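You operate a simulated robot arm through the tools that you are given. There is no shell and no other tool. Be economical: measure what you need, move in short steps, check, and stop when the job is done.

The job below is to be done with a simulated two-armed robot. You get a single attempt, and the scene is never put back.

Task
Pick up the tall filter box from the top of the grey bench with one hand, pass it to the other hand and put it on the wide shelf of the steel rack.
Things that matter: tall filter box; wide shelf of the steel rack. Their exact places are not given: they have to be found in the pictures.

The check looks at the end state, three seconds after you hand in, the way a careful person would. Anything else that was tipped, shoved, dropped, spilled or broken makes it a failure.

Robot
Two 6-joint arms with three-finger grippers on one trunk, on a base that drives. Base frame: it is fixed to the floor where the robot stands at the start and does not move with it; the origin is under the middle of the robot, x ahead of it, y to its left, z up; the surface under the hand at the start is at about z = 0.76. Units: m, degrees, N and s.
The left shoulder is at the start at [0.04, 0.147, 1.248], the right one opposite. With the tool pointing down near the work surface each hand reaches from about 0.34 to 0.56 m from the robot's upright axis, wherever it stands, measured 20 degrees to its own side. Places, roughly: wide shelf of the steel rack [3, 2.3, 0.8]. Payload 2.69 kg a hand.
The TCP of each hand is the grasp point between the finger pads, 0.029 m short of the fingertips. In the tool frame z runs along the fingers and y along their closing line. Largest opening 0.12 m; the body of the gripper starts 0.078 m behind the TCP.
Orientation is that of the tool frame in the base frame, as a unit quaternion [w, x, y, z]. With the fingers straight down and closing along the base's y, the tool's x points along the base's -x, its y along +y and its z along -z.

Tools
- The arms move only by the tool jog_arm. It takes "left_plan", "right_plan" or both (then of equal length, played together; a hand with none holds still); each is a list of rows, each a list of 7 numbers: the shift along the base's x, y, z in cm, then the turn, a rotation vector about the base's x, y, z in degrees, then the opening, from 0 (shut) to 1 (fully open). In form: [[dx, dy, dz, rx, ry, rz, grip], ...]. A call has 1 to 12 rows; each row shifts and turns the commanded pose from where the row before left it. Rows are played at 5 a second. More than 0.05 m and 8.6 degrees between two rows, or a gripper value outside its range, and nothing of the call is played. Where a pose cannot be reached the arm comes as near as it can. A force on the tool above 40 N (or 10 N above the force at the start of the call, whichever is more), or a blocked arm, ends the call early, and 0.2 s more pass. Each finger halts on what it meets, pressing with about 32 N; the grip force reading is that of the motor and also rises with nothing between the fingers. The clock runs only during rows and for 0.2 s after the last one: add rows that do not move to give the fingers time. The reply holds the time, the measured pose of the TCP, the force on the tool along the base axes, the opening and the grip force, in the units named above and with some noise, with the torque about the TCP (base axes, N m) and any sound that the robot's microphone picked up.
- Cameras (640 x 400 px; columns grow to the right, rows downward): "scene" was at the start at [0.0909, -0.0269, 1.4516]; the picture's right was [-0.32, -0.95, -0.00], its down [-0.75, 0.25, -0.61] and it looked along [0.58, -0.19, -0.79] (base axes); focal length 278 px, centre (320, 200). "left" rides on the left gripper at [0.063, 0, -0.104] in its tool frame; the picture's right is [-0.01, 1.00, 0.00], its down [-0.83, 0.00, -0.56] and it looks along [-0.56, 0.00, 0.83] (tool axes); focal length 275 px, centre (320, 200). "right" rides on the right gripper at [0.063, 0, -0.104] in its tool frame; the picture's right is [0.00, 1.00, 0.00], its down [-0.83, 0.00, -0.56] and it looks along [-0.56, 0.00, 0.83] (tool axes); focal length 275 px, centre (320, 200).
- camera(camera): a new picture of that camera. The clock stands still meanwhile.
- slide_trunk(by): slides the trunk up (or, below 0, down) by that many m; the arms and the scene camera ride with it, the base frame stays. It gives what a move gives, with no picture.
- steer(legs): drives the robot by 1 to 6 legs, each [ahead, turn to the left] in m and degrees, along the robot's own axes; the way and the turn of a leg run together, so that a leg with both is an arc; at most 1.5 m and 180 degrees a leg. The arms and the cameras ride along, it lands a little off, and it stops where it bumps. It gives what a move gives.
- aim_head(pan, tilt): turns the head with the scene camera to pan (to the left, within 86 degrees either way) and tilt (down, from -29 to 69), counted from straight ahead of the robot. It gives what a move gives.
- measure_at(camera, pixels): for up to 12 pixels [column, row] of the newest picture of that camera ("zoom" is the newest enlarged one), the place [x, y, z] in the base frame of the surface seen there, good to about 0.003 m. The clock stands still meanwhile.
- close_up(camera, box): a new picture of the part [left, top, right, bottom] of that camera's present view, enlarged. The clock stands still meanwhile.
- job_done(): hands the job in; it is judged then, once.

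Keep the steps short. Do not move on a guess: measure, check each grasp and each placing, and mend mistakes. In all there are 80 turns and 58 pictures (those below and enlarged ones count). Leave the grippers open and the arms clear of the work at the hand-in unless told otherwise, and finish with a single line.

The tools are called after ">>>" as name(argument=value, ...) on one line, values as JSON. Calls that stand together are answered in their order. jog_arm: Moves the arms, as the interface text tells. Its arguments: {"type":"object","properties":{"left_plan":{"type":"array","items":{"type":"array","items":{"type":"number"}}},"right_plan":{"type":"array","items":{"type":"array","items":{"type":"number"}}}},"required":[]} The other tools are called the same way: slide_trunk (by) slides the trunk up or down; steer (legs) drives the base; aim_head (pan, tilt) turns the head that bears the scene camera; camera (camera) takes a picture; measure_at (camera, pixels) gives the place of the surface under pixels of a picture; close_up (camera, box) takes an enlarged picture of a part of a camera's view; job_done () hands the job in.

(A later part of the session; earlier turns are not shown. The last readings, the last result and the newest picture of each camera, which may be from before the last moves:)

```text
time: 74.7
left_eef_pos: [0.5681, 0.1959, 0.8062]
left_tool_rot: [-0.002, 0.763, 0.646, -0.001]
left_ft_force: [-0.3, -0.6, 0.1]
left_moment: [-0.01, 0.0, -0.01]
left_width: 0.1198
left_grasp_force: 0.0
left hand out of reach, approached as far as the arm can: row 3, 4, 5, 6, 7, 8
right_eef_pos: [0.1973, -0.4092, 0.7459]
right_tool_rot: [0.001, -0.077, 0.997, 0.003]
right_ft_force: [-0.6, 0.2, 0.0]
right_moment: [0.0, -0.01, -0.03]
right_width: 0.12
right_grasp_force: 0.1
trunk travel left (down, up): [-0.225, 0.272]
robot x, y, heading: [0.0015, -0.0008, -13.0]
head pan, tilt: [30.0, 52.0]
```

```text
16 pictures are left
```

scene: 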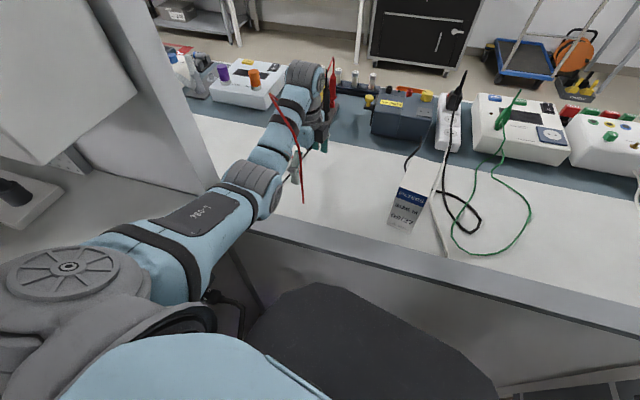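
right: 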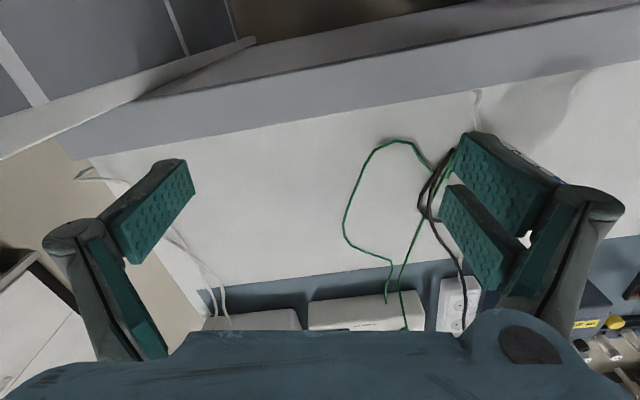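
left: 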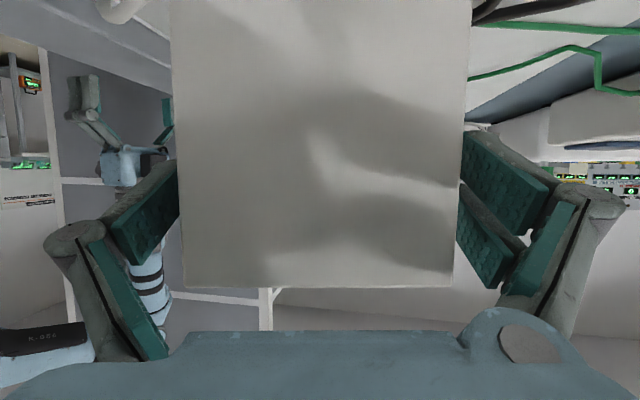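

The hand is now straight down, with the lead across the forearm. Pulling in needs the shoulder higher, so I'll step the trunk up and the hand down alternately, keeping the wrist height constant, and draw the hand back toward -x.

>>> slide_trunk(by=0.05)

>>> jog_arm(left_plan=[[-2, -1, -2, 0, 0, 0, 1], [-2, -1, -2, 0, 0, 0, 1], [0, 0, 0, 0, 0, 0, 1]])

>>> slide_trunk(by=0.05)

>>> jog_arm(left_plan=[[-2, -1, -2, 0, 0, 0, 1], [-2, -1, -2, 0, 0, 0, 1], [0, 0, 0, 0, 0, 0, 1]])

>>> slide_trunk(by=0.05)

>>> jog_arm(left_plan=[[-2, -1, -2, 0, 0, 0, 1], [-2, -1, -2, 0, 0, 0, 1], [0, 0, 0, 0, 0, 0, 1]])

>>> camera(camera="scene")

```text
time: 75.6
left_eef_pos: [0.5686, 0.1955, 0.8564]
left_tool_rot: [-0.002, 0.762, 0.648, -0.001]
left_ft_force: [-0.9, 0.3, -0.5]
left_moment: [-0.04, 0.01, -0.03]
left_width: 0.1201
left_grasp_force: 0.1
right_eef_pos: [0.1986, -0.4105, 0.7947]
right_tool_rot: [0.0, -0.077, 0.997, 0.003]
right_ft_force: [0.2, 0.0, 0.2]
right_moment: [0.01, 0.03, -0.01]
right_width: 0.1201
right_grasp_force: 0.1
trunk travel left (down, up): [-0.275, 0.222]
robot x, y, heading: [-0.0006, 0.0003, -12.7]
head pan, tilt: [30.0, 52.0]
```

```text
time: 76.4
left_eef_pos: [0.5333, 0.1738, 0.8111]
left_tool_rot: [-0.002, 0.762, 0.648, -0.002]
left_ft_force: [0.9, 0.7, 0.1]
left_moment: [-0.02, 0.02, 0.0]
left_width: 0.1199
left_grasp_force: 0.1
left hand out of reach, approached as far as the arm can: row 1, 2
right_eef_pos: [0.1983, -0.4094, 0.7949]
right_tool_rot: [0.001, -0.078, 0.997, 0.003]
right_ft_force: [0.1, -0.8, 0.4]
right_moment: [-0.03, 0.0, 0.0]
right_width: 0.12
right_grasp_force: 0.1
trunk travel left (down, up): [-0.275, 0.222]
robot x, y, heading: [0.0003, 0.0008, -12.6]
head pan, tilt: [30.0, 52.0]
```

```text
time: 77.3
left_eef_pos: [0.5337, 0.1732, 0.8611]
left_tool_rot: [-0.002, 0.762, 0.647, -0.002]
left_ft_force: [0.2, -0.3, 0.0]
left_moment: [-0.01, -0.01, 0.01]
left_width: 0.1199
left_grasp_force: 0.1
right_eef_pos: [0.1987, -0.4094, 0.8448]
right_tool_rot: [0.001, -0.079, 0.997, 0.002]
right_ft_force: [-0.2, 0.2, -0.4]
right_moment: [-0.02, -0.02, -0.01]
right_width: 0.12
right_grasp_force: 0.0
trunk travel left (down, up): [-0.325, 0.172]
robot x, y, heading: [0.0002, -0.0, -13.0]
head pan, tilt: [30.0, 52.0]
```

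```text
time: 78.1
left_eef_pos: [0.4927, 0.1547, 0.8209]
left_tool_rot: [-0.002, 0.762, 0.647, -0.002]
left_ft_force: [-0.5, 0.0, -0.5]
left_moment: [0.03, 0.0, 0.0]
left_width: 0.12
left_grasp_force: 0.0
right_eef_pos: [0.1991, -0.4097, 0.845]
right_tool_rot: [0.001, -0.077, 0.997, 0.003]
right_ft_force: [0.9, -0.6, -0.4]
right_moment: [-0.02, -0.03, 0.01]
right_width: 0.1201
right_grasp_force: 0.0
trunk travel left (down, up): [-0.325, 0.172]
robot x, y, heading: [0.0033, 0.0002, -12.9]
head pan, tilt: [30.0, 52.0]
```

```text
time: 79.0
left_eef_pos: [0.4939, 0.1554, 0.8713]
left_tool_rot: [-0.001, 0.762, 0.647, -0.001]
left_ft_force: [0.0, -0.3, 0.0]
left_moment: [-0.01, 0.0, -0.01]
left_width: 0.1203
left_grasp_force: 0.1
right_eef_pos: [0.1981, -0.4104, 0.8949]
right_tool_rot: [0.001, -0.078, 0.997, 0.003]
right_ft_force: [0.0, 1.2, -0.3]
right_moment: [0.03, 0.01, 0.03]
right_width: 0.1199
right_grasp_force: 0.0
trunk travel left (down, up): [-0.375, 0.122]
robot x, y, heading: [-0.0041, -0.001, -12.9]
head pan, tilt: [30.0, 52.0]
```

```text
time: 79.8
left_eef_pos: [0.4527, 0.1364, 0.8317]
left_tool_rot: [-0.002, 0.762, 0.648, -0.002]
left_ft_force: [0.1, 0.0, -0.1]
left_moment: [0.0, 0.01, -0.01]
left_width: 0.1202
left_grasp_force: 0.1
right_eef_pos: [0.1982, -0.4094, 0.8939]
right_tool_rot: [0.001, -0.077, 0.997, 0.002]
right_ft_force: [0.4, 0.6, -0.2]
right_moment: [0.04, 0.02, -0.02]
right_width: 0.12
right_grasp_force: 0.1
trunk travel left (down, up): [-0.375, 0.122]
robot x, y, heading: [0.0017, 0.0037, -13.0]
head pan, tilt: [30.0, 52.0]
```

```text
15 pictures are left
```

scene: 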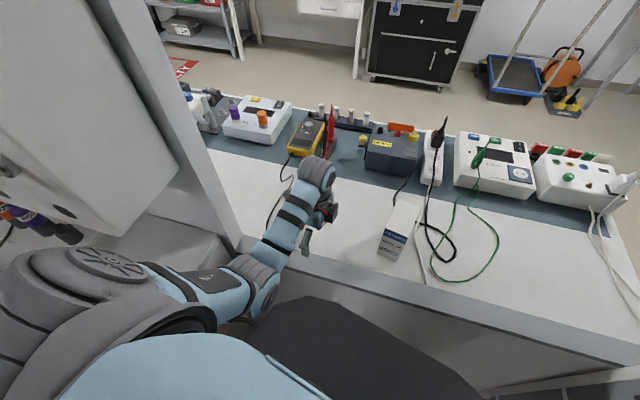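

The lead no longer seems to cross the forearm, so I'll take one enlarged view to be sure.

>>> close_up(camera="scene", box=[240, 90, 400, 250])

```text
2.50 times, centred on (320, 170) of scene
```

zoom: 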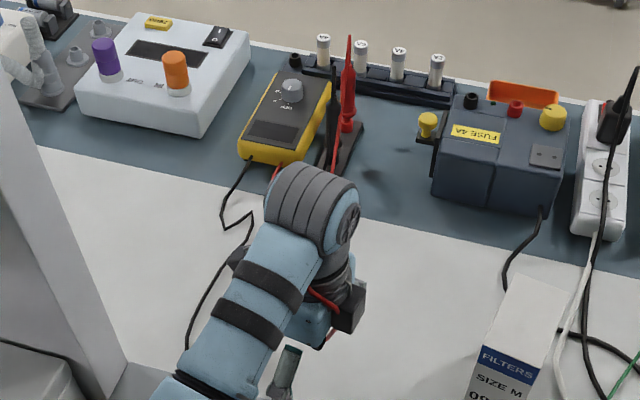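

The lead has slipped off the knuckle and now loops round the near side of the hanging hand. I'll shut the gripper to make it slim, move forward-left for slack so the loop can drop, then raise it straight up out of the loop.

>>> jog_arm(left_plan=[[1.5, 0.8, 0, 0, 0, 0, 0.6], [2, 1, 0, 0, 0, 0, 0.2], [2, 1, 0, 0, 0, 0, 0], [2, 1, 0, 0, 0, 0, 0], [0, 0, 0, 0, 0, 0, 0], [0, 0, 0, 0, 0, 0, 0]])

>>> slide_trunk(by=0.06)

>>> close_up(camera="scene", box=[240, 90, 400, 250])

```text
time: 81.2
left_eef_pos: [0.5269, 0.1742, 0.8321]
left_tool_rot: [-0.003, 0.762, 0.647, -0.002]
left_ft_force: [0.5, -0.5, -0.1]
left_moment: [0.02, 0.0, 0.01]
left_width: 0.0001
left_grasp_force: 28.4
right_eef_pos: [0.1986, -0.4093, 0.8943]
right_tool_rot: [0.001, -0.078, 0.997, 0.003]
right_ft_force: [-0.3, 0.6, 0.2]
right_moment: [0.04, -0.01, -0.01]
right_width: 0.12
right_grasp_force: 0.1
trunk travel left (down, up): [-0.375, 0.122]
robot x, y, heading: [0.001, -0.0021, -12.8]
head pan, tilt: [30.0, 52.0]
```

```text
time: 82.2
left_eef_pos: [0.5269, 0.1742, 0.8936]
left_tool_rot: [-0.002, 0.762, 0.647, -0.001]
left_ft_force: [-0.9, 0.0, -0.6]
left_moment: [0.01, -0.01, -0.01]
left_width: 0.0
left_grasp_force: 28.4
right_eef_pos: [0.1977, -0.4091, 0.9544]
right_tool_rot: [0.001, -0.077, 0.997, 0.003]
right_ft_force: [1.2, 0.5, -0.2]
right_moment: [0.0, -0.01, 0.03]
right_width: 0.1202
right_grasp_force: 0.0
trunk travel left (down, up): [-0.435, 0.062]
robot x, y, heading: [-0.0031, -0.0002, -12.8]
head pan, tilt: [30.0, 52.0]
```

```text
2.50 times, centred on (320, 170) of scene
```

zoom: 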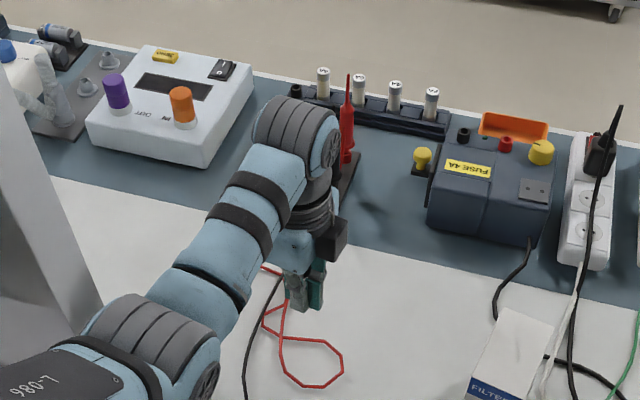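

The lead has dropped back onto the bench and the hand is clear of it. The box now stands within top-down reach of the left hand. I'll lift the hand fully clear, move above the box (same yaw, so the fingers straddle front and back) and check. I mean to turn the box so that I can side-grasp it from the near side, away from the lead.

>>> slide_trunk(by=0.06)

>>> jog_arm(left_plan=[[0, -1, 1, 0, 0, 0, 0], [0, -3.5, 0.5, 0, 0, 0, 0.5], [-0.2, -4, 0, 0, 0, 0, 1], [-0.2, -4, 0, 0, 0, 0, 1], [-0.2, -4, 0, 0, 0, 0, 1], [-0.2, -4, 0, 0, 0, 0, 1], [0, -3.5, 0, 0, 0, 0, 1], [0, 0, 0, 0, 0, 0, 1]])

>>> camera(camera="left")

```text
time: 83.2
left_eef_pos: [0.5267, 0.1735, 0.9524]
left_tool_rot: [-0.002, 0.762, 0.648, -0.001]
left_ft_force: [-0.3, -0.3, 0.5]
left_moment: [0.01, 0.01, 0.0]
left_width: 0.0002
left_grasp_force: 28.3
right_eef_pos: [0.1961, -0.4094, 1.0152]
right_tool_rot: [0.001, -0.078, 0.997, 0.002]
right_ft_force: [0.5, 0.1, 0.6]
right_moment: [0.02, 0.02, 0.02]
right_width: 0.1199
right_grasp_force: 0.1
trunk travel left (down, up): [-0.495, 0.002]
robot x, y, heading: [-0.0012, 0.0005, -13.0]
head pan, tilt: [30.0, 52.0]
```

```text
time: 85.0
left_eef_pos: [0.5157, -0.0643, 0.9687]
left_tool_rot: [-0.001, 0.763, 0.647, -0.002]
left_ft_force: [0.2, 0.0, -0.5]
left_moment: [-0.01, -0.03, -0.02]
left_width: 0.1199
left_grasp_force: 0.0
left hand out of reach, approached as far as the arm can: row 7
right_eef_pos: [0.1977, -0.4097, 1.0161]
right_tool_rot: [0.001, -0.078, 0.997, 0.002]
right_ft_force: [0.4, -0.6, 0.2]
right_moment: [0.0, 0.01, -0.05]
right_width: 0.12
right_grasp_force: 0.1
trunk travel left (down, up): [-0.495, 0.002]
robot x, y, heading: [0.0004, 0.0008, -13.0]
head pan, tilt: [30.0, 52.0]
```

```text
12 pictures are left
```

left: 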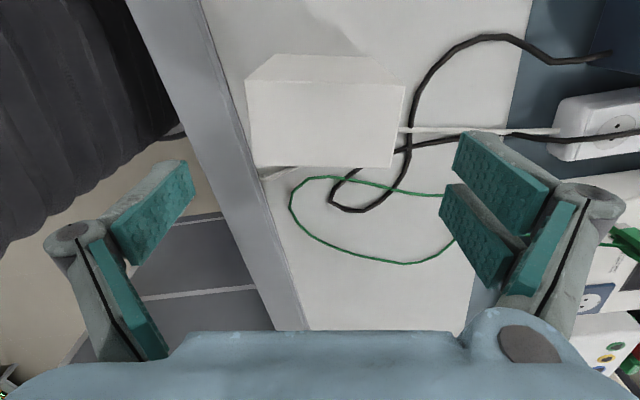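

The box top is centred under the hand (columns 248–405, row ≈124, as expected). I'll descend 10 cm, close and lift a little.

>>> jog_arm(left_plan=[[0, 0, -3.4, 0, 0, 0, 1], [0, 0, -3.4, 0, 0, 0, 1], [0, 0, -3.2, 0, 0, 0, 1], [0, 0, 0, 0, 0, 0, 1], [0, 0, 0, 0, 0, 0, 0.7], [0, 0, 0, 0, 0, 0, 0.5], [0, 0, 0, 0, 0, 0, 0.5], [0, 0, 0, 0, 0, 0, 0.5]])

>>> jog_arm(left_plan=[[0, 0, 2, 0, 0, 0, 0.5], [0, 0, 2, 0, 0, 0, 0.5], [0, 0, 0, 0, 0, 0, 0.5]])

```text
time: 85.9
left_eef_pos: [0.4992, -0.0445, 0.9033]
left_tool_rot: [0.012, 0.762, 0.647, 0.006]
left_ft_force: [-0.9, -0.3, 7.8]
left_moment: [-0.02, -0.47, -0.05]
left_width: 0.1209
left_grasp_force: 0.1
left hand out of reach, approached as far as the arm can: row 1, 2, 3
right_eef_pos: [0.1959, -0.41, 1.0151]
right_tool_rot: [0.001, -0.078, 0.997, 0.002]
right_ft_force: [0.4, 0.1, 0.1]
right_moment: [0.02, -0.05, 0.0]
right_width: 0.12
right_grasp_force: 0.2
trunk travel left (down, up): [-0.495, 0.002]
robot x, y, heading: [-0.001, 0.0003, -12.6]
head pan, tilt: [30.0, 52.0]
stopped in row 4 (left hand): the force on the tool passed its limit at 49 N (the readings are from after the stop); the commanded pose is now the measured one
```

```text
time: 86.7
left_eef_pos: [0.4992, -0.045, 0.9399]
left_tool_rot: [0.012, 0.763, 0.647, 0.004]
left_ft_force: [-0.1, 1.3, -0.1]
left_moment: [-0.01, 0.02, 0.02]
left_width: 0.0602
left_grasp_force: 0.0
right_eef_pos: [0.198, -0.4102, 1.0146]
right_tool_rot: [0.001, -0.078, 0.997, 0.003]
right_ft_force: [-0.8, 0.2, -0.6]
right_moment: [-0.02, 0.04, 0.0]
right_width: 0.1198
right_grasp_force: 0.1
trunk travel left (down, up): [-0.495, 0.002]
robot x, y, heading: [-0.0019, -0.0009, -13.0]
head pan, tilt: [30.0, 52.0]
```

The descent ran out of reach and drifted, and a finger pressed on the box top (49 N stop). The hand has lifted off since. I'll check the box.

>>> close_up(camera="scene", box=[260, 100, 480, 280])

>>> measure_at(camera="zoom", pixels=[[320, 200]])

```text
2.22 times, centred on (370, 190) of scene
```

zoom: 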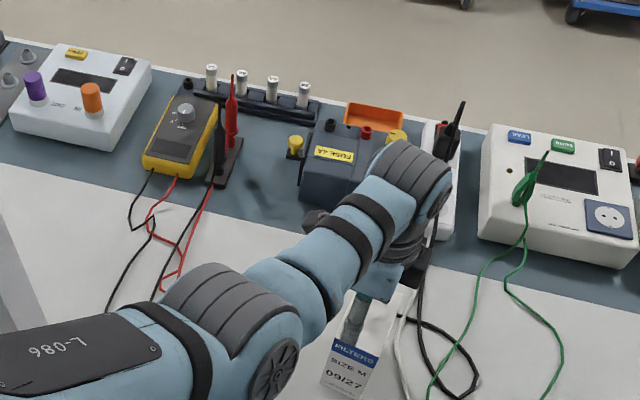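

```text
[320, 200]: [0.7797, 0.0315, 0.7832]
```

The box still stands upright and the lead is not on the arm. The shoulder is too high for this reach, so I'll raise the hand 10 cm, lower the trunk 10 cm and re-centre over the box.

>>> jog_arm(left_plan=[[0, 0, 4, 0, 0, 0, 1], [0, 0, 4, 0, 0, 0, 1], [0, 0, 4, 0, 0, 0, 1], [0, 0, 0, 0, 0, 0, 1]])

>>> slide_trunk(by=-0.1)

>>> jog_arm(left_plan=[[1, -1, 0, 0, 0, 0, 1], [1, -1.1, 0, 0, 0, 0, 1], [0, 0, 0, 0, 0, 0, 1]])

>>> camera(camera="left")

```text
time: 87.7
left_eef_pos: [0.4976, -0.0462, 1.0622]
left_tool_rot: [0.011, 0.762, 0.647, 0.005]
left_ft_force: [0.0, 0.1, -0.4]
left_moment: [0.01, -0.01, 0.0]
left_width: 0.1201
left_grasp_force: 0.1
right_eef_pos: [0.1978, -0.4091, 1.0149]
right_tool_rot: [0.0, -0.077, 0.997, 0.003]
right_ft_force: [0.5, -0.1, -0.5]
right_moment: [0.03, 0.03, 0.0]
right_width: 0.1199
right_grasp_force: 0.0
trunk travel left (down, up): [-0.495, 0.002]
robot x, y, heading: [-0.0003, -0.0037, -12.8]
head pan, tilt: [30.0, 52.0]
```

```text
time: 89.0
left_eef_pos: [0.4983, -0.0457, 0.9613]
left_tool_rot: [0.011, 0.763, 0.647, 0.005]
left_ft_force: [0.9, 1.0, 0.6]
left_moment: [-0.01, 0.02, -0.03]
left_width: 0.1201
left_grasp_force: 0.0
right_eef_pos: [0.1977, -0.4097, 0.9138]
right_tool_rot: [0.0, -0.077, 0.997, 0.002]
right_ft_force: [-0.5, -0.3, 1.4]
right_moment: [-0.01, 0.0, -0.01]
right_width: 0.1198
right_grasp_force: 0.1
trunk travel left (down, up): [-0.395, 0.102]
robot x, y, heading: [-0.0017, 0.0003, -13.0]
head pan, tilt: [30.0, 52.0]
```

```text
time: 89.8
left_eef_pos: [0.5193, -0.0668, 0.9625]
left_tool_rot: [0.011, 0.762, 0.647, 0.005]
left_ft_force: [-0.6, 0.4, 0.4]
left_moment: [0.01, -0.05, 0.0]
left_width: 0.1199
left_grasp_force: 0.0
right_eef_pos: [0.1977, -0.409, 0.914]
right_tool_rot: [0.001, -0.077, 0.997, 0.003]
right_ft_force: [1.1, 0.3, -0.8]
right_moment: [0.01, 0.0, 0.01]
right_width: 0.1201
right_grasp_force: 0.0
trunk travel left (down, up): [-0.395, 0.102]
robot x, y, heading: [-0.0012, 0.0016, -12.7]
head pan, tilt: [30.0, 52.0]
```

```text
10 pictures are left
```

left: 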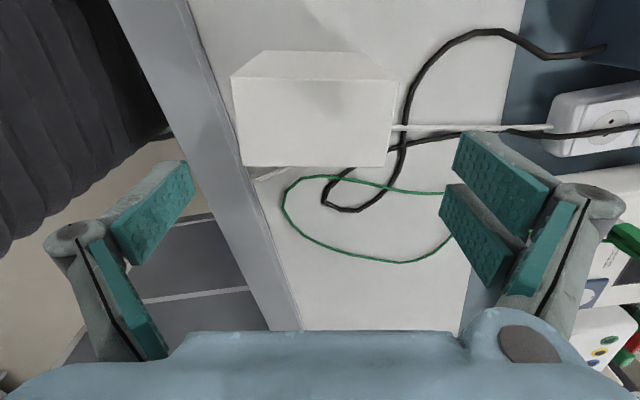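

It's centred (columns 235–396, 3 mm off). I'll nudge -0.3 cm in x and descend in two stages, stopping if reach fails.

>>> jog_arm(left_plan=[[-0.3, 0, -1.5, 0, 0, 0, 1], [0, 0, -1.5, 0, 0, 0, 1], [0, 0, 0, 0, 0, 0, 1]])

```text
time: 90.6
left_eef_pos: [0.5143, -0.0659, 0.931]
left_tool_rot: [0.01, 0.763, 0.647, 0.005]
left_ft_force: [-0.6, 0.6, -0.2]
left_moment: [-0.04, 0.0, 0.01]
left_width: 0.1201
left_grasp_force: 0.0
right_eef_pos: [0.1973, -0.4085, 0.9147]
right_tool_rot: [0.001, -0.078, 0.997, 0.003]
right_ft_force: [-0.9, -0.7, -0.9]
right_moment: [0.01, 0.01, 0.0]
right_width: 0.1201
right_grasp_force: 0.0
trunk travel left (down, up): [-0.395, 0.102]
robot x, y, heading: [-0.0018, 0.0036, -13.0]
head pan, tilt: [30.0, 52.0]
```

Reach is fine. I'll do the rest of the descent with the trunk (pure vertical, 6 cm), then close.

>>> slide_trunk(by=-0.06)

>>> jog_arm(left_plan=[[0, 0, 0, 0, 0, 0, 0.8], [0, 0, 0, 0, 0, 0, 0.6], [0, 0, 0, 0, 0, 0, 0.5], [0, 0, 0, 0, 0, 0, 0.5], [0, 0, 0, 0, 0, 0, 0.5]])

```text
time: 91.6
left_eef_pos: [0.5147, -0.0665, 0.8714]
left_tool_rot: [0.01, 0.763, 0.647, 0.004]
left_ft_force: [-0.4, 1.2, 0.3]
left_moment: [0.0, 0.0, 0.03]
left_width: 0.12
left_grasp_force: 0.2
right_eef_pos: [0.1983, -0.4096, 0.8533]
right_tool_rot: [0.001, -0.077, 0.997, 0.002]
right_ft_force: [0.3, 0.4, 0.5]
right_moment: [-0.04, 0.04, -0.01]
right_width: 0.1198
right_grasp_force: 0.0
trunk travel left (down, up): [-0.335, 0.162]
robot x, y, heading: [-0.0038, 0.0019, -12.9]
head pan, tilt: [30.0, 52.0]
```

```text
time: 92.8
left_eef_pos: [0.5146, -0.0659, 0.8717]
left_tool_rot: [0.012, 0.763, 0.647, 0.006]
left_ft_force: [2.9, 0.4, 8.1]
left_moment: [0.08, 0.16, -0.06]
left_width: 0.0998
left_grasp_force: 32.2
right_eef_pos: [0.1974, -0.4098, 0.8556]
right_tool_rot: [0.001, -0.078, 0.997, 0.003]
right_ft_force: [-0.5, 0.1, 0.1]
right_moment: [0.02, -0.03, -0.01]
right_width: 0.1199
right_grasp_force: 0.1
trunk travel left (down, up): [-0.335, 0.162]
robot x, y, heading: [0.0028, -0.0015, -12.9]
head pan, tilt: [30.0, 52.0]
```

The box is gripped from above (width 0.0998, 32 N). I'll lift it 3 cm with the trunk, turn it +55°, shift slightly left away from the white cable, and set it down again with the trunk.

>>> slide_trunk(by=0.03)

>>> jog_arm(left_plan=[[0, 0.2, 0, 0, 0, 7.9, 0.5], [0, 0.2, 0, 0, 0, 7.9, 0.5], [0, 0.2, 0, 0, 0, 7.9, 0.5], [0, 0.2, 0, 0, 0, 7.9, 0.5], [0, 0.1, 0, 0, 0, 7.9, 0.5], [0, 0.1, 0, 0, 0, 7.9, 0.5], [0, 0.1, 0, 0, 0, 7.9, 0.5], [0, 0, 0, 0, 0, 0, 0.5]])

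```text
time: 93.5
left_eef_pos: [0.5137, -0.0656, 0.9013]
left_tool_rot: [0.011, 0.762, 0.647, 0.005]
left_ft_force: [-0.9, -0.2, -2.5]
left_moment: [-0.02, -0.01, 0.0]
left_width: 0.0997
left_grasp_force: 31.8
right_eef_pos: [0.1986, -0.4102, 0.8839]
right_tool_rot: [0.001, -0.077, 0.997, 0.003]
right_ft_force: [-0.4, -0.3, -0.1]
right_moment: [0.0, 0.02, 0.01]
right_width: 0.1205
right_grasp_force: 0.0
trunk travel left (down, up): [-0.365, 0.132]
robot x, y, heading: [0.0031, 0.0017, -12.6]
head pan, tilt: [30.0, 52.0]
```

```text
time: 95.3
left_eef_pos: [0.5134, -0.0542, 0.9014]
left_tool_rot: [0.008, 0.374, 0.927, 0.009]
left_ft_force: [0.2, 0.3, -1.8]
left_moment: [0.03, -0.01, 0.0]
left_width: 0.0998
left_grasp_force: 32.1
right_eef_pos: [0.1976, -0.4099, 0.884]
right_tool_rot: [0.0, -0.078, 0.997, 0.003]
right_ft_force: [0.9, -0.6, -0.3]
right_moment: [-0.04, -0.01, -0.01]
right_width: 0.12
right_grasp_force: 0.0
trunk travel left (down, up): [-0.365, 0.132]
robot x, y, heading: [0.0046, -0.0017, -13.1]
head pan, tilt: [30.0, 52.0]
```

The yaw is now -44°. I'll set the box down (trunk -3.1 cm), open, and raise fully with the trunk.

>>> slide_trunk(by=-0.03)

>>> jog_arm(left_plan=[[0, 0, -0.2, 0, 0, 0, 0.5], [0, 0, 0, 0, 0, 0, 0.7], [0, 0, 0, 0, 0, 0, 1], [0, 0, 0, 0, 0, 0, 1]])

>>> slide_trunk(by=0.16)

>>> jog_arm(left_plan=[[0, 0, -0.5, -5.2, -5.4, 0, 1], [0, 0, -0.6, -5.2, -5.4, 0, 1], [0, 0, -0.6, -5.2, -5.4, 0, 1], [0, 0, -0.6, -5.2, -5.4, 0, 1], [0, 0, -0.8, -5.2, -5.4, 0, 1], [0, 0, -0.8, -5.2, -5.4, 0, 1], [-0.2, 0.2, -0.8, -5.2, -5.4, 0, 1], [-0.2, 0.2, -0.8, -5.2, -5.4, 0, 1], [0, 0, 0, 0, 0, 0, 1]])

```text
time: 96.1
left_eef_pos: [0.5127, -0.0545, 0.8724]
left_tool_rot: [0.008, 0.375, 0.927, 0.01]
left_ft_force: [-2.3, 0.7, 4.8]
left_moment: [-0.02, 0.05, -0.02]
left_width: 0.0995
left_grasp_force: 32.0
right_eef_pos: [0.197, -0.4087, 0.8542]
right_tool_rot: [0.001, -0.077, 0.997, 0.003]
right_ft_force: [0.2, 0.3, 0.8]
right_moment: [-0.01, -0.04, 0.03]
right_width: 0.12
right_grasp_force: 0.0
trunk travel left (down, up): [-0.335, 0.162]
robot x, y, heading: [0.0027, -0.0007, -13.1]
head pan, tilt: [30.0, 52.0]
```

```text
time: 97.1
left_eef_pos: [0.5133, -0.0546, 0.8706]
left_tool_rot: [0.008, 0.375, 0.927, 0.01]
left_ft_force: [0.9, -0.9, -0.5]
left_moment: [-0.01, 0.01, 0.01]
left_width: 0.12
left_grasp_force: 0.0
right_eef_pos: [0.197, -0.4087, 0.8539]
right_tool_rot: [0.002, -0.077, 0.997, 0.003]
right_ft_force: [0.0, -0.2, 0.5]
right_moment: [-0.01, 0.0, -0.01]
right_width: 0.1202
right_grasp_force: 0.1
trunk travel left (down, up): [-0.335, 0.162]
robot x, y, heading: [-0.005, 0.0024, -13.2]
head pan, tilt: [30.0, 52.0]
```

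```text
time: 98.9
left_eef_pos: [0.5127, -0.0546, 1.0313]
left_tool_rot: [0.008, 0.376, 0.927, 0.009]
left_ft_force: [0.1, 0.1, 0.0]
left_moment: [-0.01, -0.01, 0.04]
left_width: 0.1203
left_grasp_force: 0.0
right_eef_pos: [0.1971, -0.4092, 1.0149]
right_tool_rot: [0.0, -0.078, 0.997, 0.004]
right_ft_force: [0.0, -0.9, -0.1]
right_moment: [0.0, -0.02, 0.0]
right_width: 0.1201
right_grasp_force: 0.0
trunk travel left (down, up): [-0.495, 0.002]
robot x, y, heading: [-0.0018, 0.0001, -12.6]
head pan, tilt: [30.0, 52.0]
```

```text
time: 100.9
left_eef_pos: [0.5094, -0.0513, 0.9743]
left_tool_rot: [0.471, 0.319, 0.803, -0.179]
left_ft_force: [0.2, 0.1, 0.8]
left_moment: [0.0, 0.01, 0.02]
left_width: 0.1201
left_grasp_force: 0.0
right_eef_pos: [0.1993, -0.4102, 1.0146]
right_tool_rot: [0.0, -0.078, 0.997, 0.003]
right_ft_force: [0.2, 0.3, 0.0]
right_moment: [0.0, 0.01, 0.01]
right_width: 0.1201
right_grasp_force: 0.0
trunk travel left (down, up): [-0.495, 0.002]
robot x, y, heading: [0.0007, 0.0031, -13.1]
head pan, tilt: [30.0, 52.0]
```

The pitched pose was reached exactly: it points at -42.5°, 29.5° below level, and is centred within a millimetre by my own readings. I'll lower with the trunk in two steps, watching forces, and then close.

>>> slide_trunk(by=-0.07)

>>> camera(camera="left")

```text
time: 102.0
left_eef_pos: [0.5092, -0.0503, 0.9062]
left_tool_rot: [0.47, 0.319, 0.804, -0.178]
left_ft_force: [0.0, 0.9, 0.5]
left_moment: [0.02, 0.0, 0.03]
left_width: 0.1201
left_grasp_force: 0.2
right_eef_pos: [0.197, -0.4098, 0.9464]
right_tool_rot: [0.001, -0.077, 0.997, 0.003]
right_ft_force: [0.8, 0.1, 0.2]
right_moment: [-0.01, 0.0, 0.02]
right_width: 0.12
right_grasp_force: 0.0
trunk travel left (down, up): [-0.425, 0.072]
robot x, y, heading: [0.0003, -0.0002, -12.9]
head pan, tilt: [30.0, 52.0]
```

```text
9 pictures are left
```

left: 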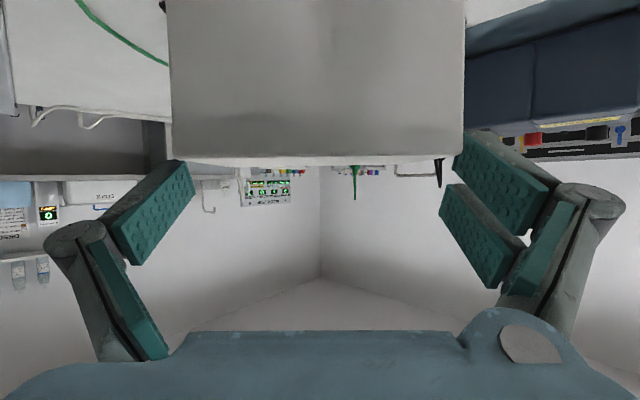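

The face (columns 168–465) fits between the fingers. I'll lower the last 5 cm, close, and lift 6 cm.

>>> slide_trunk(by=-0.048)

>>> jog_arm(left_plan=[[0, 0, 0, 0, 0, 0, 0.8], [0, 0, 0, 0, 0, 0, 0.6], [0, 0, 0, 0, 0, 0, 0.5], [0, 0, 0, 0, 0, 0, 0.5], [0, 0, 0, 0, 0, 0, 0.5]])

>>> slide_trunk(by=0.16)

>>> camera(camera="scene")

```text
time: 102.9
left_eef_pos: [0.5086, -0.0503, 0.8579]
left_tool_rot: [0.47, 0.32, 0.803, -0.179]
left_ft_force: [-0.2, 0.0, -0.1]
left_moment: [0.0, -0.01, -0.03]
left_width: 0.1199
left_grasp_force: 0.0
right_eef_pos: [0.1973, -0.4099, 0.8967]
right_tool_rot: [0.001, -0.078, 0.997, 0.002]
right_ft_force: [-0.3, 0.0, 0.0]
right_moment: [0.02, -0.01, -0.01]
right_width: 0.12
right_grasp_force: 0.0
trunk travel left (down, up): [-0.377, 0.12]
robot x, y, heading: [-0.0003, -0.0001, -13.2]
head pan, tilt: [30.0, 52.0]
```

```text
time: 104.1
left_eef_pos: [0.5088, -0.0508, 0.8568]
left_tool_rot: [0.47, 0.32, 0.803, -0.178]
left_ft_force: [0.0, -0.1, 3.2]
left_moment: [-0.15, 0.14, -0.02]
left_width: 0.0999
left_grasp_force: 32.2
right_eef_pos: [0.1983, -0.4106, 0.8963]
right_tool_rot: [0.0, -0.077, 0.997, 0.003]
right_ft_force: [1.1, -0.3, -0.5]
right_moment: [0.01, 0.03, 0.02]
right_width: 0.12
right_grasp_force: 0.2
trunk travel left (down, up): [-0.377, 0.12]
robot x, y, heading: [0.0007, 0.0025, -12.7]
head pan, tilt: [30.0, 52.0]
```

```text
time: 105.6
left_eef_pos: [0.5093, -0.05, 0.9786]
left_tool_rot: [0.47, 0.319, 0.803, -0.179]
left_ft_force: [0.5, 0.9, -1.4]
left_moment: [0.0, 0.03, 0.0]
left_width: 0.0997
left_grasp_force: 31.9
right_eef_pos: [0.1985, -0.4094, 1.017]
right_tool_rot: [0.001, -0.077, 0.997, 0.003]
right_ft_force: [0.2, -0.1, -0.6]
right_moment: [-0.01, 0.04, 0.03]
right_width: 0.12
right_grasp_force: 0.0
right hand out of reach, approached as far as the arm can: row 1
trunk travel left (down, up): [-0.497, 0.0]
robot x, y, heading: [-0.0003, 0.0015, -12.7]
head pan, tilt: [30.0, 52.0]
```

```text
8 pictures are left
```

scene: 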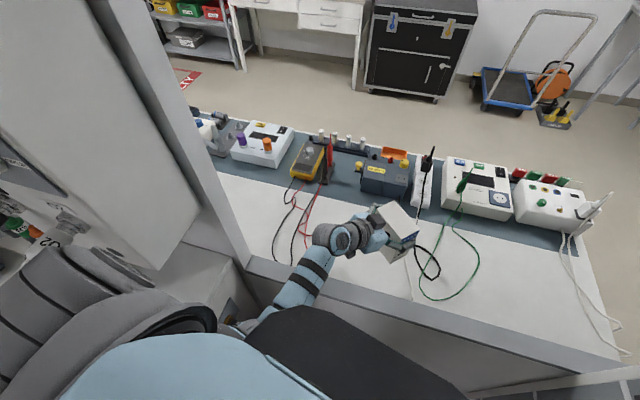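

The box is held (width 0.0997, 32 N) and no lead is on the arm. Next I'll turn the base back to heading 0 and bring the left hand to the handover pose: pointing -y at about (0.32,-0.105,1.03), where both wrists stay within their limits.

>>> steer(legs=[[0, 13]])

>>> jog_arm(left_plan=[[-2.3, -2.1, 0.6, 0, 0, -7.56, 0.5], [-2.3, -2.1, 0.6, 0, 0, -7.56, 0.5], [-2.3, -2.1, 0.6, 0, 0, -7.56, 0.5], [-2.3, -2.1, 0.6, 0, 0, -7.56, 0.5], [-2.3, -2.1, 0.6, 0, 0, -7.56, 0.5], [-2.3, -2.1, 0.6, 0, 0, -7.56, 0.5], [-2.3, -2.1, 0.6, 0, 0, -7.56, 0.5], [-2.3, -2.1, 0.6, 0, 0, -7.56, 0.5], [0, 0, 0, 0, 0, 0, 0.5]])

>>> jog_arm(right_plan=[[1, -1, 0, 0, 0, 7.55, 1], [1, -1, 0, 0, 0, 7.55, 1], [0, 0, 0, 0, 0, 7.55, 1], [0, 0, 0, 0, 0, 7.55, 1], [0, 0, 0, 0, 0, 7.55, 1], [0, 0, 0, 0, 0, 7.55, 1], [0, 0, 0, 0, 0, 7.55, 1], [0, 0, 0, 0, 0, 7.55, 1], [0, 0, 0, 0, 0, 7.6, 1], [0, 0, 0, 0, 0, 0, 1]])

```text
time: 106.8
left_eef_pos: [0.5069, 0.0631, 0.9772]
left_tool_rot: [0.487, 0.228, 0.834, -0.124]
left_ft_force: [0.2, 0.2, -0.9]
left_moment: [-0.05, 0.02, 0.01]
left_width: 0.0996
left_grasp_force: 32.0
right_eef_pos: [0.2823, -0.3567, 1.0171]
right_tool_rot: [0.001, -0.189, 0.982, 0.003]
right_ft_force: [0.5, -0.9, -0.2]
right_moment: [-0.02, -0.02, 0.01]
right_width: 0.12
right_grasp_force: 0.1
trunk travel left (down, up): [-0.497, 0.0]
robot x, y, heading: [0.0021, -0.0015, -0.2]
head pan, tilt: [30.0, 52.0]
```

```text
time: 108.5
left_eef_pos: [0.3558, -0.018, 0.9816]
left_tool_rot: [0.334, 0.613, 0.664, -0.267]
left_ft_force: [-0.3, 1.2, -1.7]
left_moment: [-0.01, 0.0, 0.01]
left_width: 0.0993
left_grasp_force: 31.7
left hand out of reach, approached as far as the arm can: row 8
right_eef_pos: [0.2847, -0.356, 1.0158]
right_tool_rot: [0.0, -0.188, 0.982, 0.003]
right_ft_force: [0.5, -0.8, 0.3]
right_moment: [0.01, 0.0, 0.02]
right_width: 0.1202
right_grasp_force: 0.0
trunk travel left (down, up): [-0.497, 0.0]
robot x, y, heading: [-0.0008, 0.0027, 0.0]
head pan, tilt: [30.0, 52.0]
stopped in row 8 (left hand): the arm was blocked; the commanded pose is now the measured one
```

```text
time: 110.7
left_eef_pos: [0.3582, -0.0179, 0.9841]
left_tool_rot: [0.336, 0.614, 0.663, -0.265]
left_ft_force: [-0.7, -0.1, -1.6]
left_moment: [-0.02, 0.01, -0.01]
left_width: 0.0995
left_grasp_force: 32.1
right_eef_pos: [0.3048, -0.3755, 1.0162]
right_tool_rot: [-0.002, -0.706, 0.708, 0.002]
right_ft_force: [0.0, 0.5, 0.2]
right_moment: [0.01, -0.04, 0.0]
right_width: 0.1201
right_grasp_force: 0.1
trunk travel left (down, up): [-0.497, 0.0]
robot x, y, heading: [0.0007, -0.0027, -0.3]
head pan, tilt: [30.0, 52.0]
```

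The left arm was blocked near the end of its swing (box still gripped), probably while changing posture. I'll look.

>>> aim_head(pan=12, tilt=55)

>>> camera(camera="scene")

```text
time: 111.5
left_eef_pos: [0.3579, -0.0173, 0.9852]
left_tool_rot: [0.335, 0.614, 0.664, -0.264]
left_ft_force: [0.1, -0.6, -2.0]
left_moment: [-0.02, -0.03, 0.0]
left_width: 0.0995
left_grasp_force: 31.6
right_eef_pos: [0.3043, -0.3749, 1.0179]
right_tool_rot: [-0.001, -0.705, 0.709, 0.003]
right_ft_force: [0.0, -0.3, 0.3]
right_moment: [0.0, 0.02, -0.03]
right_width: 0.1197
right_grasp_force: 0.0
trunk travel left (down, up): [-0.497, 0.0]
robot x, y, heading: [0.0009, 0.0015, -0.2]
head pan, tilt: [12.0, 55.0]
```

```text
7 pictures are left
```

scene: 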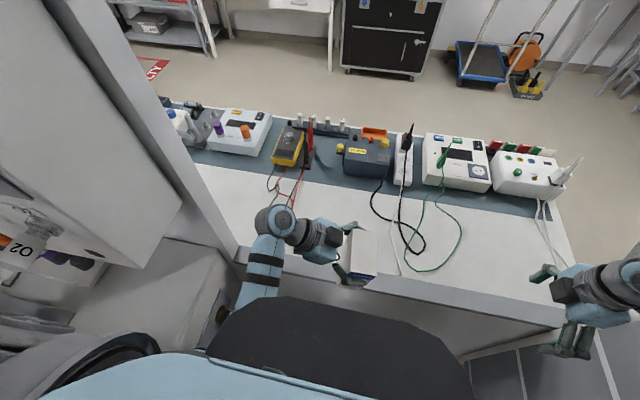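

The left arm folded too close to the trunk there. A better meeting place by my limits is with left pointing at -114° and right at 66°, near (0.38,-0.11), with the left wrist farther out. I'll move the left hand outward first and remove the small tilt.

>>> jog_arm(left_plan=[[4, 0, 1.2, 0, 0, 0, 0.5], [4, 0, 1.2, 0, 0, 0, 0.5], [4, 0, 1.2, -4.8, 1, 0, 0.5], [3, 0, 1, -4.8, 1, 0, 0.5], [0, 0, 0, 0, 0, 0, 0.5]])

```text
time: 112.7
left_eef_pos: [0.5027, -0.0183, 1.0261]
left_tool_rot: [0.371, 0.576, 0.646, -0.336]
left_ft_force: [0.0, -0.5, -1.1]
left_moment: [-0.01, 0.01, 0.03]
left_width: 0.0996
left_grasp_force: 32.2
right_eef_pos: [0.304, -0.3754, 1.0175]
right_tool_rot: [-0.001, -0.705, 0.709, 0.003]
right_ft_force: [0.6, 1.0, 0.0]
right_moment: [0.0, -0.01, 0.01]
right_width: 0.1199
right_grasp_force: 0.0
trunk travel left (down, up): [-0.497, 0.0]
robot x, y, heading: [0.0002, -0.0004, -0.1]
head pan, tilt: [12.0, 55.0]
```

The tool is upright again (pitch 29.9°, pointing -84°). Now I'll swing to -114° and over to the handover point.

>>> jog_arm(left_plan=[[-2.9, -2.2, 0.6, 0, 0, -7.5, 0.5], [-2.9, -2.2, 0.6, 0, 0, -7.5, 0.5], [-3, -2.3, 0.6, 0, 0, -7.5, 0.5], [-3, -2.3, 0.6, 0, 0, -7.5, 0.5], [0, 0, 0, 0, 0, 0, 0.5]])

>>> jog_arm(right_plan=[[0, 0.5, 0, 7.6, -3.3, 0, 1], [0, 0.5, 0, 7.6, -3.3, 0, 1], [0, 0.5, 0, 7.6, -3.3, 0, 1], [0, 0.5, 0, 7.6, -3.3, 0, 1], [0, 0.5, 0, 7.6, -3.3, 0, 1], [0, 0.5, 0, 7.6, -3.3, 0, 1], [0, 0, 0, 0, 0, 0, 1]])

```text
time: 113.9
left_eef_pos: [0.3881, -0.0995, 1.044]
left_tool_rot: [0.267, 0.724, 0.483, -0.414]
left_ft_force: [0.0, 0.2, -1.7]
left_moment: [-0.01, -0.02, 0.05]
left_width: 0.0996
left_grasp_force: 32.0
right_eef_pos: [0.3042, -0.3758, 1.0172]
right_tool_rot: [-0.001, -0.705, 0.709, 0.002]
right_ft_force: [-0.9, -0.4, 0.0]
right_moment: [0.01, 0.0, 0.02]
right_width: 0.1198
right_grasp_force: 0.0
trunk travel left (down, up): [-0.497, 0.0]
robot x, y, heading: [-0.0011, 0.0, 0.1]
head pan, tilt: [12.0, 55.0]
```

```text
time: 115.5
left_eef_pos: [0.3884, -0.0996, 1.0435]
left_tool_rot: [0.267, 0.725, 0.482, -0.413]
left_ft_force: [-0.2, -1.1, -1.4]
left_moment: [0.0, 0.0, 0.0]
left_width: 0.0995
left_grasp_force: 32.0
right_eef_pos: [0.2854, -0.3457, 1.0297]
right_tool_rot: [0.391, -0.64, 0.643, 0.158]
right_ft_force: [0.6, 0.1, -0.4]
right_moment: [0.0, 0.02, 0.0]
right_width: 0.1201
right_grasp_force: 0.1
right hand out of reach, approached as far as the arm can: row 5, 6
trunk travel left (down, up): [-0.497, 0.0]
robot x, y, heading: [-0.0, -0.0033, -0.1]
head pan, tilt: [12.0, 55.0]
```

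The left hand is in place with the box upright. The right hand points the right way but is rolled 17°. I computed the correction (31°, 9°, -11°) and will bring it to 10 cm short of the box, pitched 15°, 5 cm above the box bottom.

>>> jog_arm(right_plan=[[1.17, 2.88, -0.7, 6.18, 1.79, -2.21, 1], [1.17, 2.88, -0.7, 6.18, 1.79, -2.21, 1], [1.17, 2.88, -0.7, 6.18, 1.79, -2.21, 1], [1.17, 2.88, -0.7, 6.18, 1.79, -2.21, 1], [1.17, 2.88, -0.7, 6.18, 1.79, -2.21, 1], [0, 0, 0, 0, 0, 0, 1]])

```text
time: 116.9
left_eef_pos: [0.3881, -0.1003, 1.0456]
left_tool_rot: [0.268, 0.724, 0.483, -0.412]
left_ft_force: [-0.4, 0.3, -1.3]
left_moment: [-0.01, 0.03, 0.0]
left_width: 0.0995
left_grasp_force: 32.0
right_eef_pos: [0.346, -0.2006, 0.9946]
right_tool_rot: [0.508, -0.435, 0.663, 0.334]
right_ft_force: [0.3, 0.3, 0.3]
right_moment: [0.0, 0.03, 0.0]
right_width: 0.12
right_grasp_force: 0.0
trunk travel left (down, up): [-0.497, 0.0]
robot x, y, heading: [0.0001, -0.0038, -0.2]
head pan, tilt: [12.0, 55.0]
```

The right hand is exactly posed. I'll check with the right camera before closing in.

>>> camera(camera="right")

```text
6 pictures are left
```

right: 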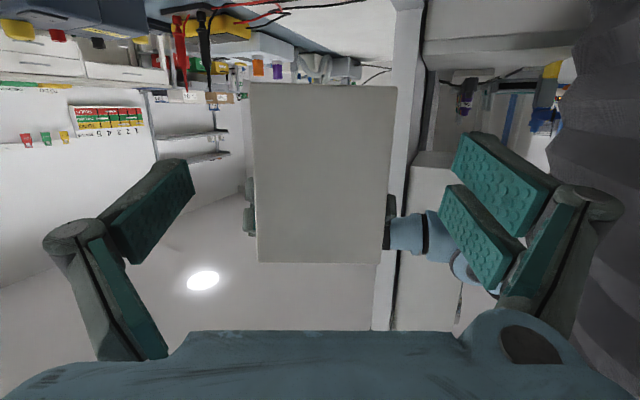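

The box face is centred (columns 250–390) and the left fingers are at its upper part, clear of mine. I'll advance along the line, slowly.

>>> jog_arm(right_plan=[[0.95, 2.3, 0, 0, 0, 0, 1], [0.95, 2.3, 0, 0, 0, 0, 1], [0.95, 2.3, 0, 0, 0, 0, 1], [0.8, 2.0, 0, 0, 0, 0, 1], [0, 0, 0, 0, 0, 0, 1]])

```text
time: 118.1
left_eef_pos: [0.3876, -0.0992, 1.0445]
left_tool_rot: [0.267, 0.725, 0.482, -0.413]
left_ft_force: [-0.5, -0.1, -2.1]
left_moment: [-0.01, 0.0, 0.03]
left_width: 0.0996
left_grasp_force: 32.1
right_eef_pos: [0.3832, -0.1141, 0.996]
right_tool_rot: [0.508, -0.436, 0.664, 0.334]
right_ft_force: [0.4, 0.0, 0.1]
right_moment: [-0.02, 0.0, -0.03]
right_width: 0.1198
right_grasp_force: 0.1
trunk travel left (down, up): [-0.497, 0.0]
robot x, y, heading: [0.0003, 0.0035, 0.0]
head pan, tilt: [12.0, 55.0]
```

It's reached without touching anything. I'll close the right hand on the box.

>>> jog_arm(right_plan=[[0, 0, 0, 0, 0, 0, 0.8], [0, 0, 0, 0, 0, 0, 0.6], [0, 0, 0, 0, 0, 0, 0.5], [0, 0, 0, 0, 0, 0, 0.5], [0, 0, 0, 0, 0, 0, 0.5]])

```text
time: 119.3
left_eef_pos: [0.3893, -0.1002, 1.045]
left_tool_rot: [0.269, 0.724, 0.484, -0.412]
left_ft_force: [10.0, 0.9, -5.9]
left_moment: [-0.17, -1.17, -0.05]
left_width: 0.0994
left_grasp_force: 32.4
right_eef_pos: [0.3813, -0.1135, 0.9958]
right_tool_rot: [0.507, -0.436, 0.664, 0.335]
right_ft_force: [-10.1, -1.0, 5.8]
right_moment: [0.21, 0.68, 0.17]
right_width: 0.0998
right_grasp_force: 32.5
trunk travel left (down, up): [-0.497, 0.0]
robot x, y, heading: [-0.0016, -0.0015, -0.2]
head pan, tilt: [12.0, 55.0]
```

Both hands hold the box (widths 0.0994 and 0.0998). I'll open the left and back it away along its own line, leaving the box in the right hand.

>>> jog_arm(left_plan=[[0, 0, 0, 0, 0, 0, 0.7], [0, 0, 0, 0, 0, 0, 0.9], [0, 0, 0, 0, 0, 0, 1], [0.8, 1.83, 0, 0, 0, 0, 1], [0.8, 1.83, 0.3, 0, 0, 0, 1], [0.8, 1.83, 0.5, 0, 0, 0, 1], [0.8, 1.83, 0.5, 0, 0, 0, 1], [0.8, 1.83, 0.5, 0, 0, 0, 1], [0, 0, 0, 0, 0, 0, 1]])

```text
time: 121.3
left_eef_pos: [0.4231, -0.0182, 1.0684]
left_tool_rot: [0.271, 0.724, 0.475, -0.42]
left_ft_force: [-0.2, 0.9, 0.4]
left_moment: [-0.03, 0.01, -0.01]
left_width: 0.1198
left_grasp_force: 0.0
right_eef_pos: [0.3815, -0.1139, 0.9964]
right_tool_rot: [0.508, -0.436, 0.664, 0.334]
right_ft_force: [0.5, 0.5, 0.0]
right_moment: [-0.03, 0.02, -0.01]
right_width: 0.0997
right_grasp_force: 32.5
trunk travel left (down, up): [-0.497, 0.0]
robot x, y, heading: [0.0021, 0.0006, -0.1]
head pan, tilt: [12.0, 55.0]
```

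The handover is done: the right hand alone holds the box (width 0.0997, 32.5 N, no load disturbance). I'll swing the right hand to point straight ahead about its wrist, keeping the box level.

>>> jog_arm(right_plan=[[2.6, -1.8, 0, 0, 0, -8.31, 0.5], [2.4, -2.1, 0, 0, 0, -8.31, 0.5], [2.1, -2.4, 0, 0, 0, -8.31, 0.5], [1.8, -2.7, 0, 0, 0, -8.31, 0.5], [1.4, -2.9, 0, 0, 0, -8.31, 0.5], [1.0, -3.0, 0, 0, 0, -8.31, 0.5], [0.6, -3.1, 0, 0, 0, -8.31, 0.5], [0.2, -3.1, 0, 0, 0, -8.31, 0.5], [0, 0, 0, 0, 0, 0, 0.5]])

>>> measure_at(camera="scene", pixels=[[480, 80], [460, 72], [505, 85], [400, 70], [345, 65], [525, 95], [600, 95], [330, 35], [570, 240], [590, 280], [560, 140], [205, 50]])

```text
time: 123.3
left_eef_pos: [0.4237, -0.0188, 1.0683]
left_tool_rot: [0.271, 0.724, 0.475, -0.42]
left_ft_force: [-0.2, -0.5, 0.0]
left_moment: [0.01, 0.0, -0.01]
left_width: 0.12
left_grasp_force: 0.0
right_eef_pos: [0.5035, -0.323, 0.9917]
right_tool_rot: [0.608, -0.001, 0.794, 0.001]
right_ft_force: [0.2, -0.3, -0.6]
right_moment: [0.0, 0.0, 0.0]
right_width: 0.0997
right_grasp_force: 32.4
trunk travel left (down, up): [-0.497, 0.0]
robot x, y, heading: [-0.003, 0.0008, -0.1]
head pan, tilt: [12.0, 55.0]
```

```text
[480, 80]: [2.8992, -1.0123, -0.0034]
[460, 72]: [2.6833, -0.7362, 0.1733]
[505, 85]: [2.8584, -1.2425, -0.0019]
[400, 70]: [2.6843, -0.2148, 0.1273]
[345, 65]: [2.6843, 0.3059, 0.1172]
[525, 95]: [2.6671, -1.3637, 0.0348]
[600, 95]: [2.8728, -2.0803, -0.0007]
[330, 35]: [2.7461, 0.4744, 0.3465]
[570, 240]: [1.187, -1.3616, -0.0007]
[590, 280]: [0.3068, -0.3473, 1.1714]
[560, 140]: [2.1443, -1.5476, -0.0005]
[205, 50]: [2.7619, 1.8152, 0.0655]
```

The right hand points straight ahead with the box level. The aisle beyond the bench is clear from x≈1.1 to 2.6. I'll back straight out of the bay, then look to the right.

>>> steer(legs=[[-0.35, 0], [-0.4, 0]])

>>> aim_head(pan=-62, tilt=28)

>>> camera(camera="scene")

```text
time: 127.7
left_eef_pos: [-0.3224, -0.018, 1.0684]
left_tool_rot: [0.269, 0.725, 0.473, -0.422]
left_ft_force: [0.4, 0.1, 0.0]
left_moment: [-0.02, 0.0, -0.04]
left_width: 0.1199
left_grasp_force: 0.1
right_eef_pos: [-0.246, -0.3222, 0.99]
right_tool_rot: [0.607, 0.002, 0.795, -0.002]
right_ft_force: [0.4, 0.1, -0.5]
right_moment: [-0.03, 0.05, 0.0]
right_width: 0.0994
right_grasp_force: 32.0
trunk travel left (down, up): [-0.497, 0.0]
robot x, y, heading: [-0.749, 0.0041, -0.4]
head pan, tilt: [12.0, 55.0]
```

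```text
time: 129.1
left_eef_pos: [-0.325, -0.0174, 1.0698]
left_tool_rot: [0.27, 0.725, 0.473, -0.421]
left_ft_force: [-0.1, 0.3, -0.1]
left_moment: [0.02, -0.01, -0.01]
left_width: 0.1199
left_grasp_force: 0.1
right_eef_pos: [-0.247, -0.3213, 0.9917]
right_tool_rot: [0.608, 0.002, 0.794, -0.001]
right_ft_force: [0.4, 0.6, 0.7]
right_moment: [-0.01, 0.01, -0.02]
right_width: 0.0996
right_grasp_force: 32.4
trunk travel left (down, up): [-0.497, 0.0]
robot x, y, heading: [-0.7459, 0.0007, -0.5]
head pan, tilt: [-62.0, 28.0]
```

```text
5 pictures are left
```

scene: 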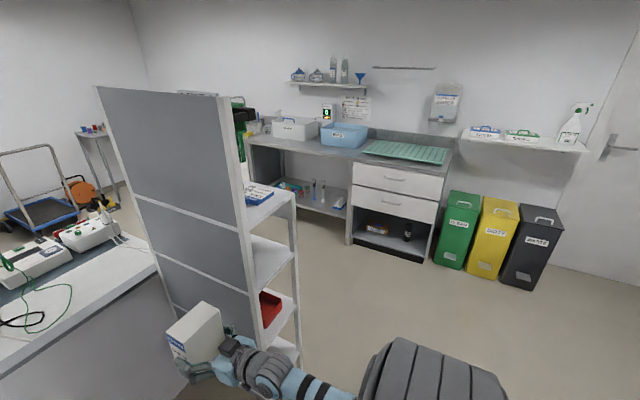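

Now I see the partition's far side: a shelf unit stands against it, with clear floor beyond. I'll measure the passage.

>>> measure_at(camera="scene", pixels=[[297, 300], [300, 345], [245, 200], [285, 200], [300, 235], [350, 240], [430, 262], [450, 265], [340, 330], [310, 280], [105, 100], [320, 215]])

```text
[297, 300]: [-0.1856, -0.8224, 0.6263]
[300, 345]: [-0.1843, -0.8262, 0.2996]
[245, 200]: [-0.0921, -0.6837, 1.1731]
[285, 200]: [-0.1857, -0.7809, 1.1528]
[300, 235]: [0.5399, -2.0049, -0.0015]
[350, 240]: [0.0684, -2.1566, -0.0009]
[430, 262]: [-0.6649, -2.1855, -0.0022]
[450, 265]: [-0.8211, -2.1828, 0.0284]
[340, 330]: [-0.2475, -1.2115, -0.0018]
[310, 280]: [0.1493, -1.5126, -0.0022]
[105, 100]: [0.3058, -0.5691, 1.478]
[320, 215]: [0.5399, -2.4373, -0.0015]
```

A corridor from y≈-0.85 to -2.15 is clear. I'll turn right, drive 1.38 m, turn left and go along it.

>>> steer(legs=[[0, -90], [1.38, 0], [0, 90]])

```text
time: 143.6
left_eef_pos: [-0.338, -1.367, 1.0675]
left_tool_rot: [0.276, 0.719, 0.483, -0.417]
left_ft_force: [-0.1, 0.9, 0.6]
left_moment: [0.01, 0.0, -0.01]
left_width: 0.1201
left_grasp_force: 0.0
right_eef_pos: [-0.2529, -1.6696, 0.9916]
right_tool_rot: [0.608, -0.009, 0.794, 0.007]
right_ft_force: [0.9, 0.6, 0.4]
right_moment: [0.0, -0.01, 0.02]
right_width: 0.0996
right_grasp_force: 31.9
trunk travel left (down, up): [-0.497, 0.0]
robot x, y, heading: [-0.7618, -1.3583, 1.0]
head pan, tilt: [-62.0, 28.0]
```

>>> steer(legs=[[1.2, -1], [1.16, 0], [0, 90]])

```text
time: 159.0
left_eef_pos: [1.6383, -0.9325, 1.0692]
left_tool_rot: [0.488, 0.186, 0.846, -0.111]
left_ft_force: [0.3, 0.4, -0.7]
left_moment: [0.01, 0.01, -0.04]
left_width: 0.1201
left_grasp_force: 0.1
right_eef_pos: [1.9446, -0.8599, 0.9925]
right_tool_rot: [0.435, -0.556, 0.567, 0.425]
right_ft_force: [-0.4, 1.1, 1.2]
right_moment: [-0.01, 0.01, 0.0]
right_width: 0.0995
right_grasp_force: 32.1
trunk travel left (down, up): [-0.497, 0.0]
robot x, y, heading: [1.6103, -1.3582, 88.4]
head pan, tilt: [-62.0, 28.0]
```

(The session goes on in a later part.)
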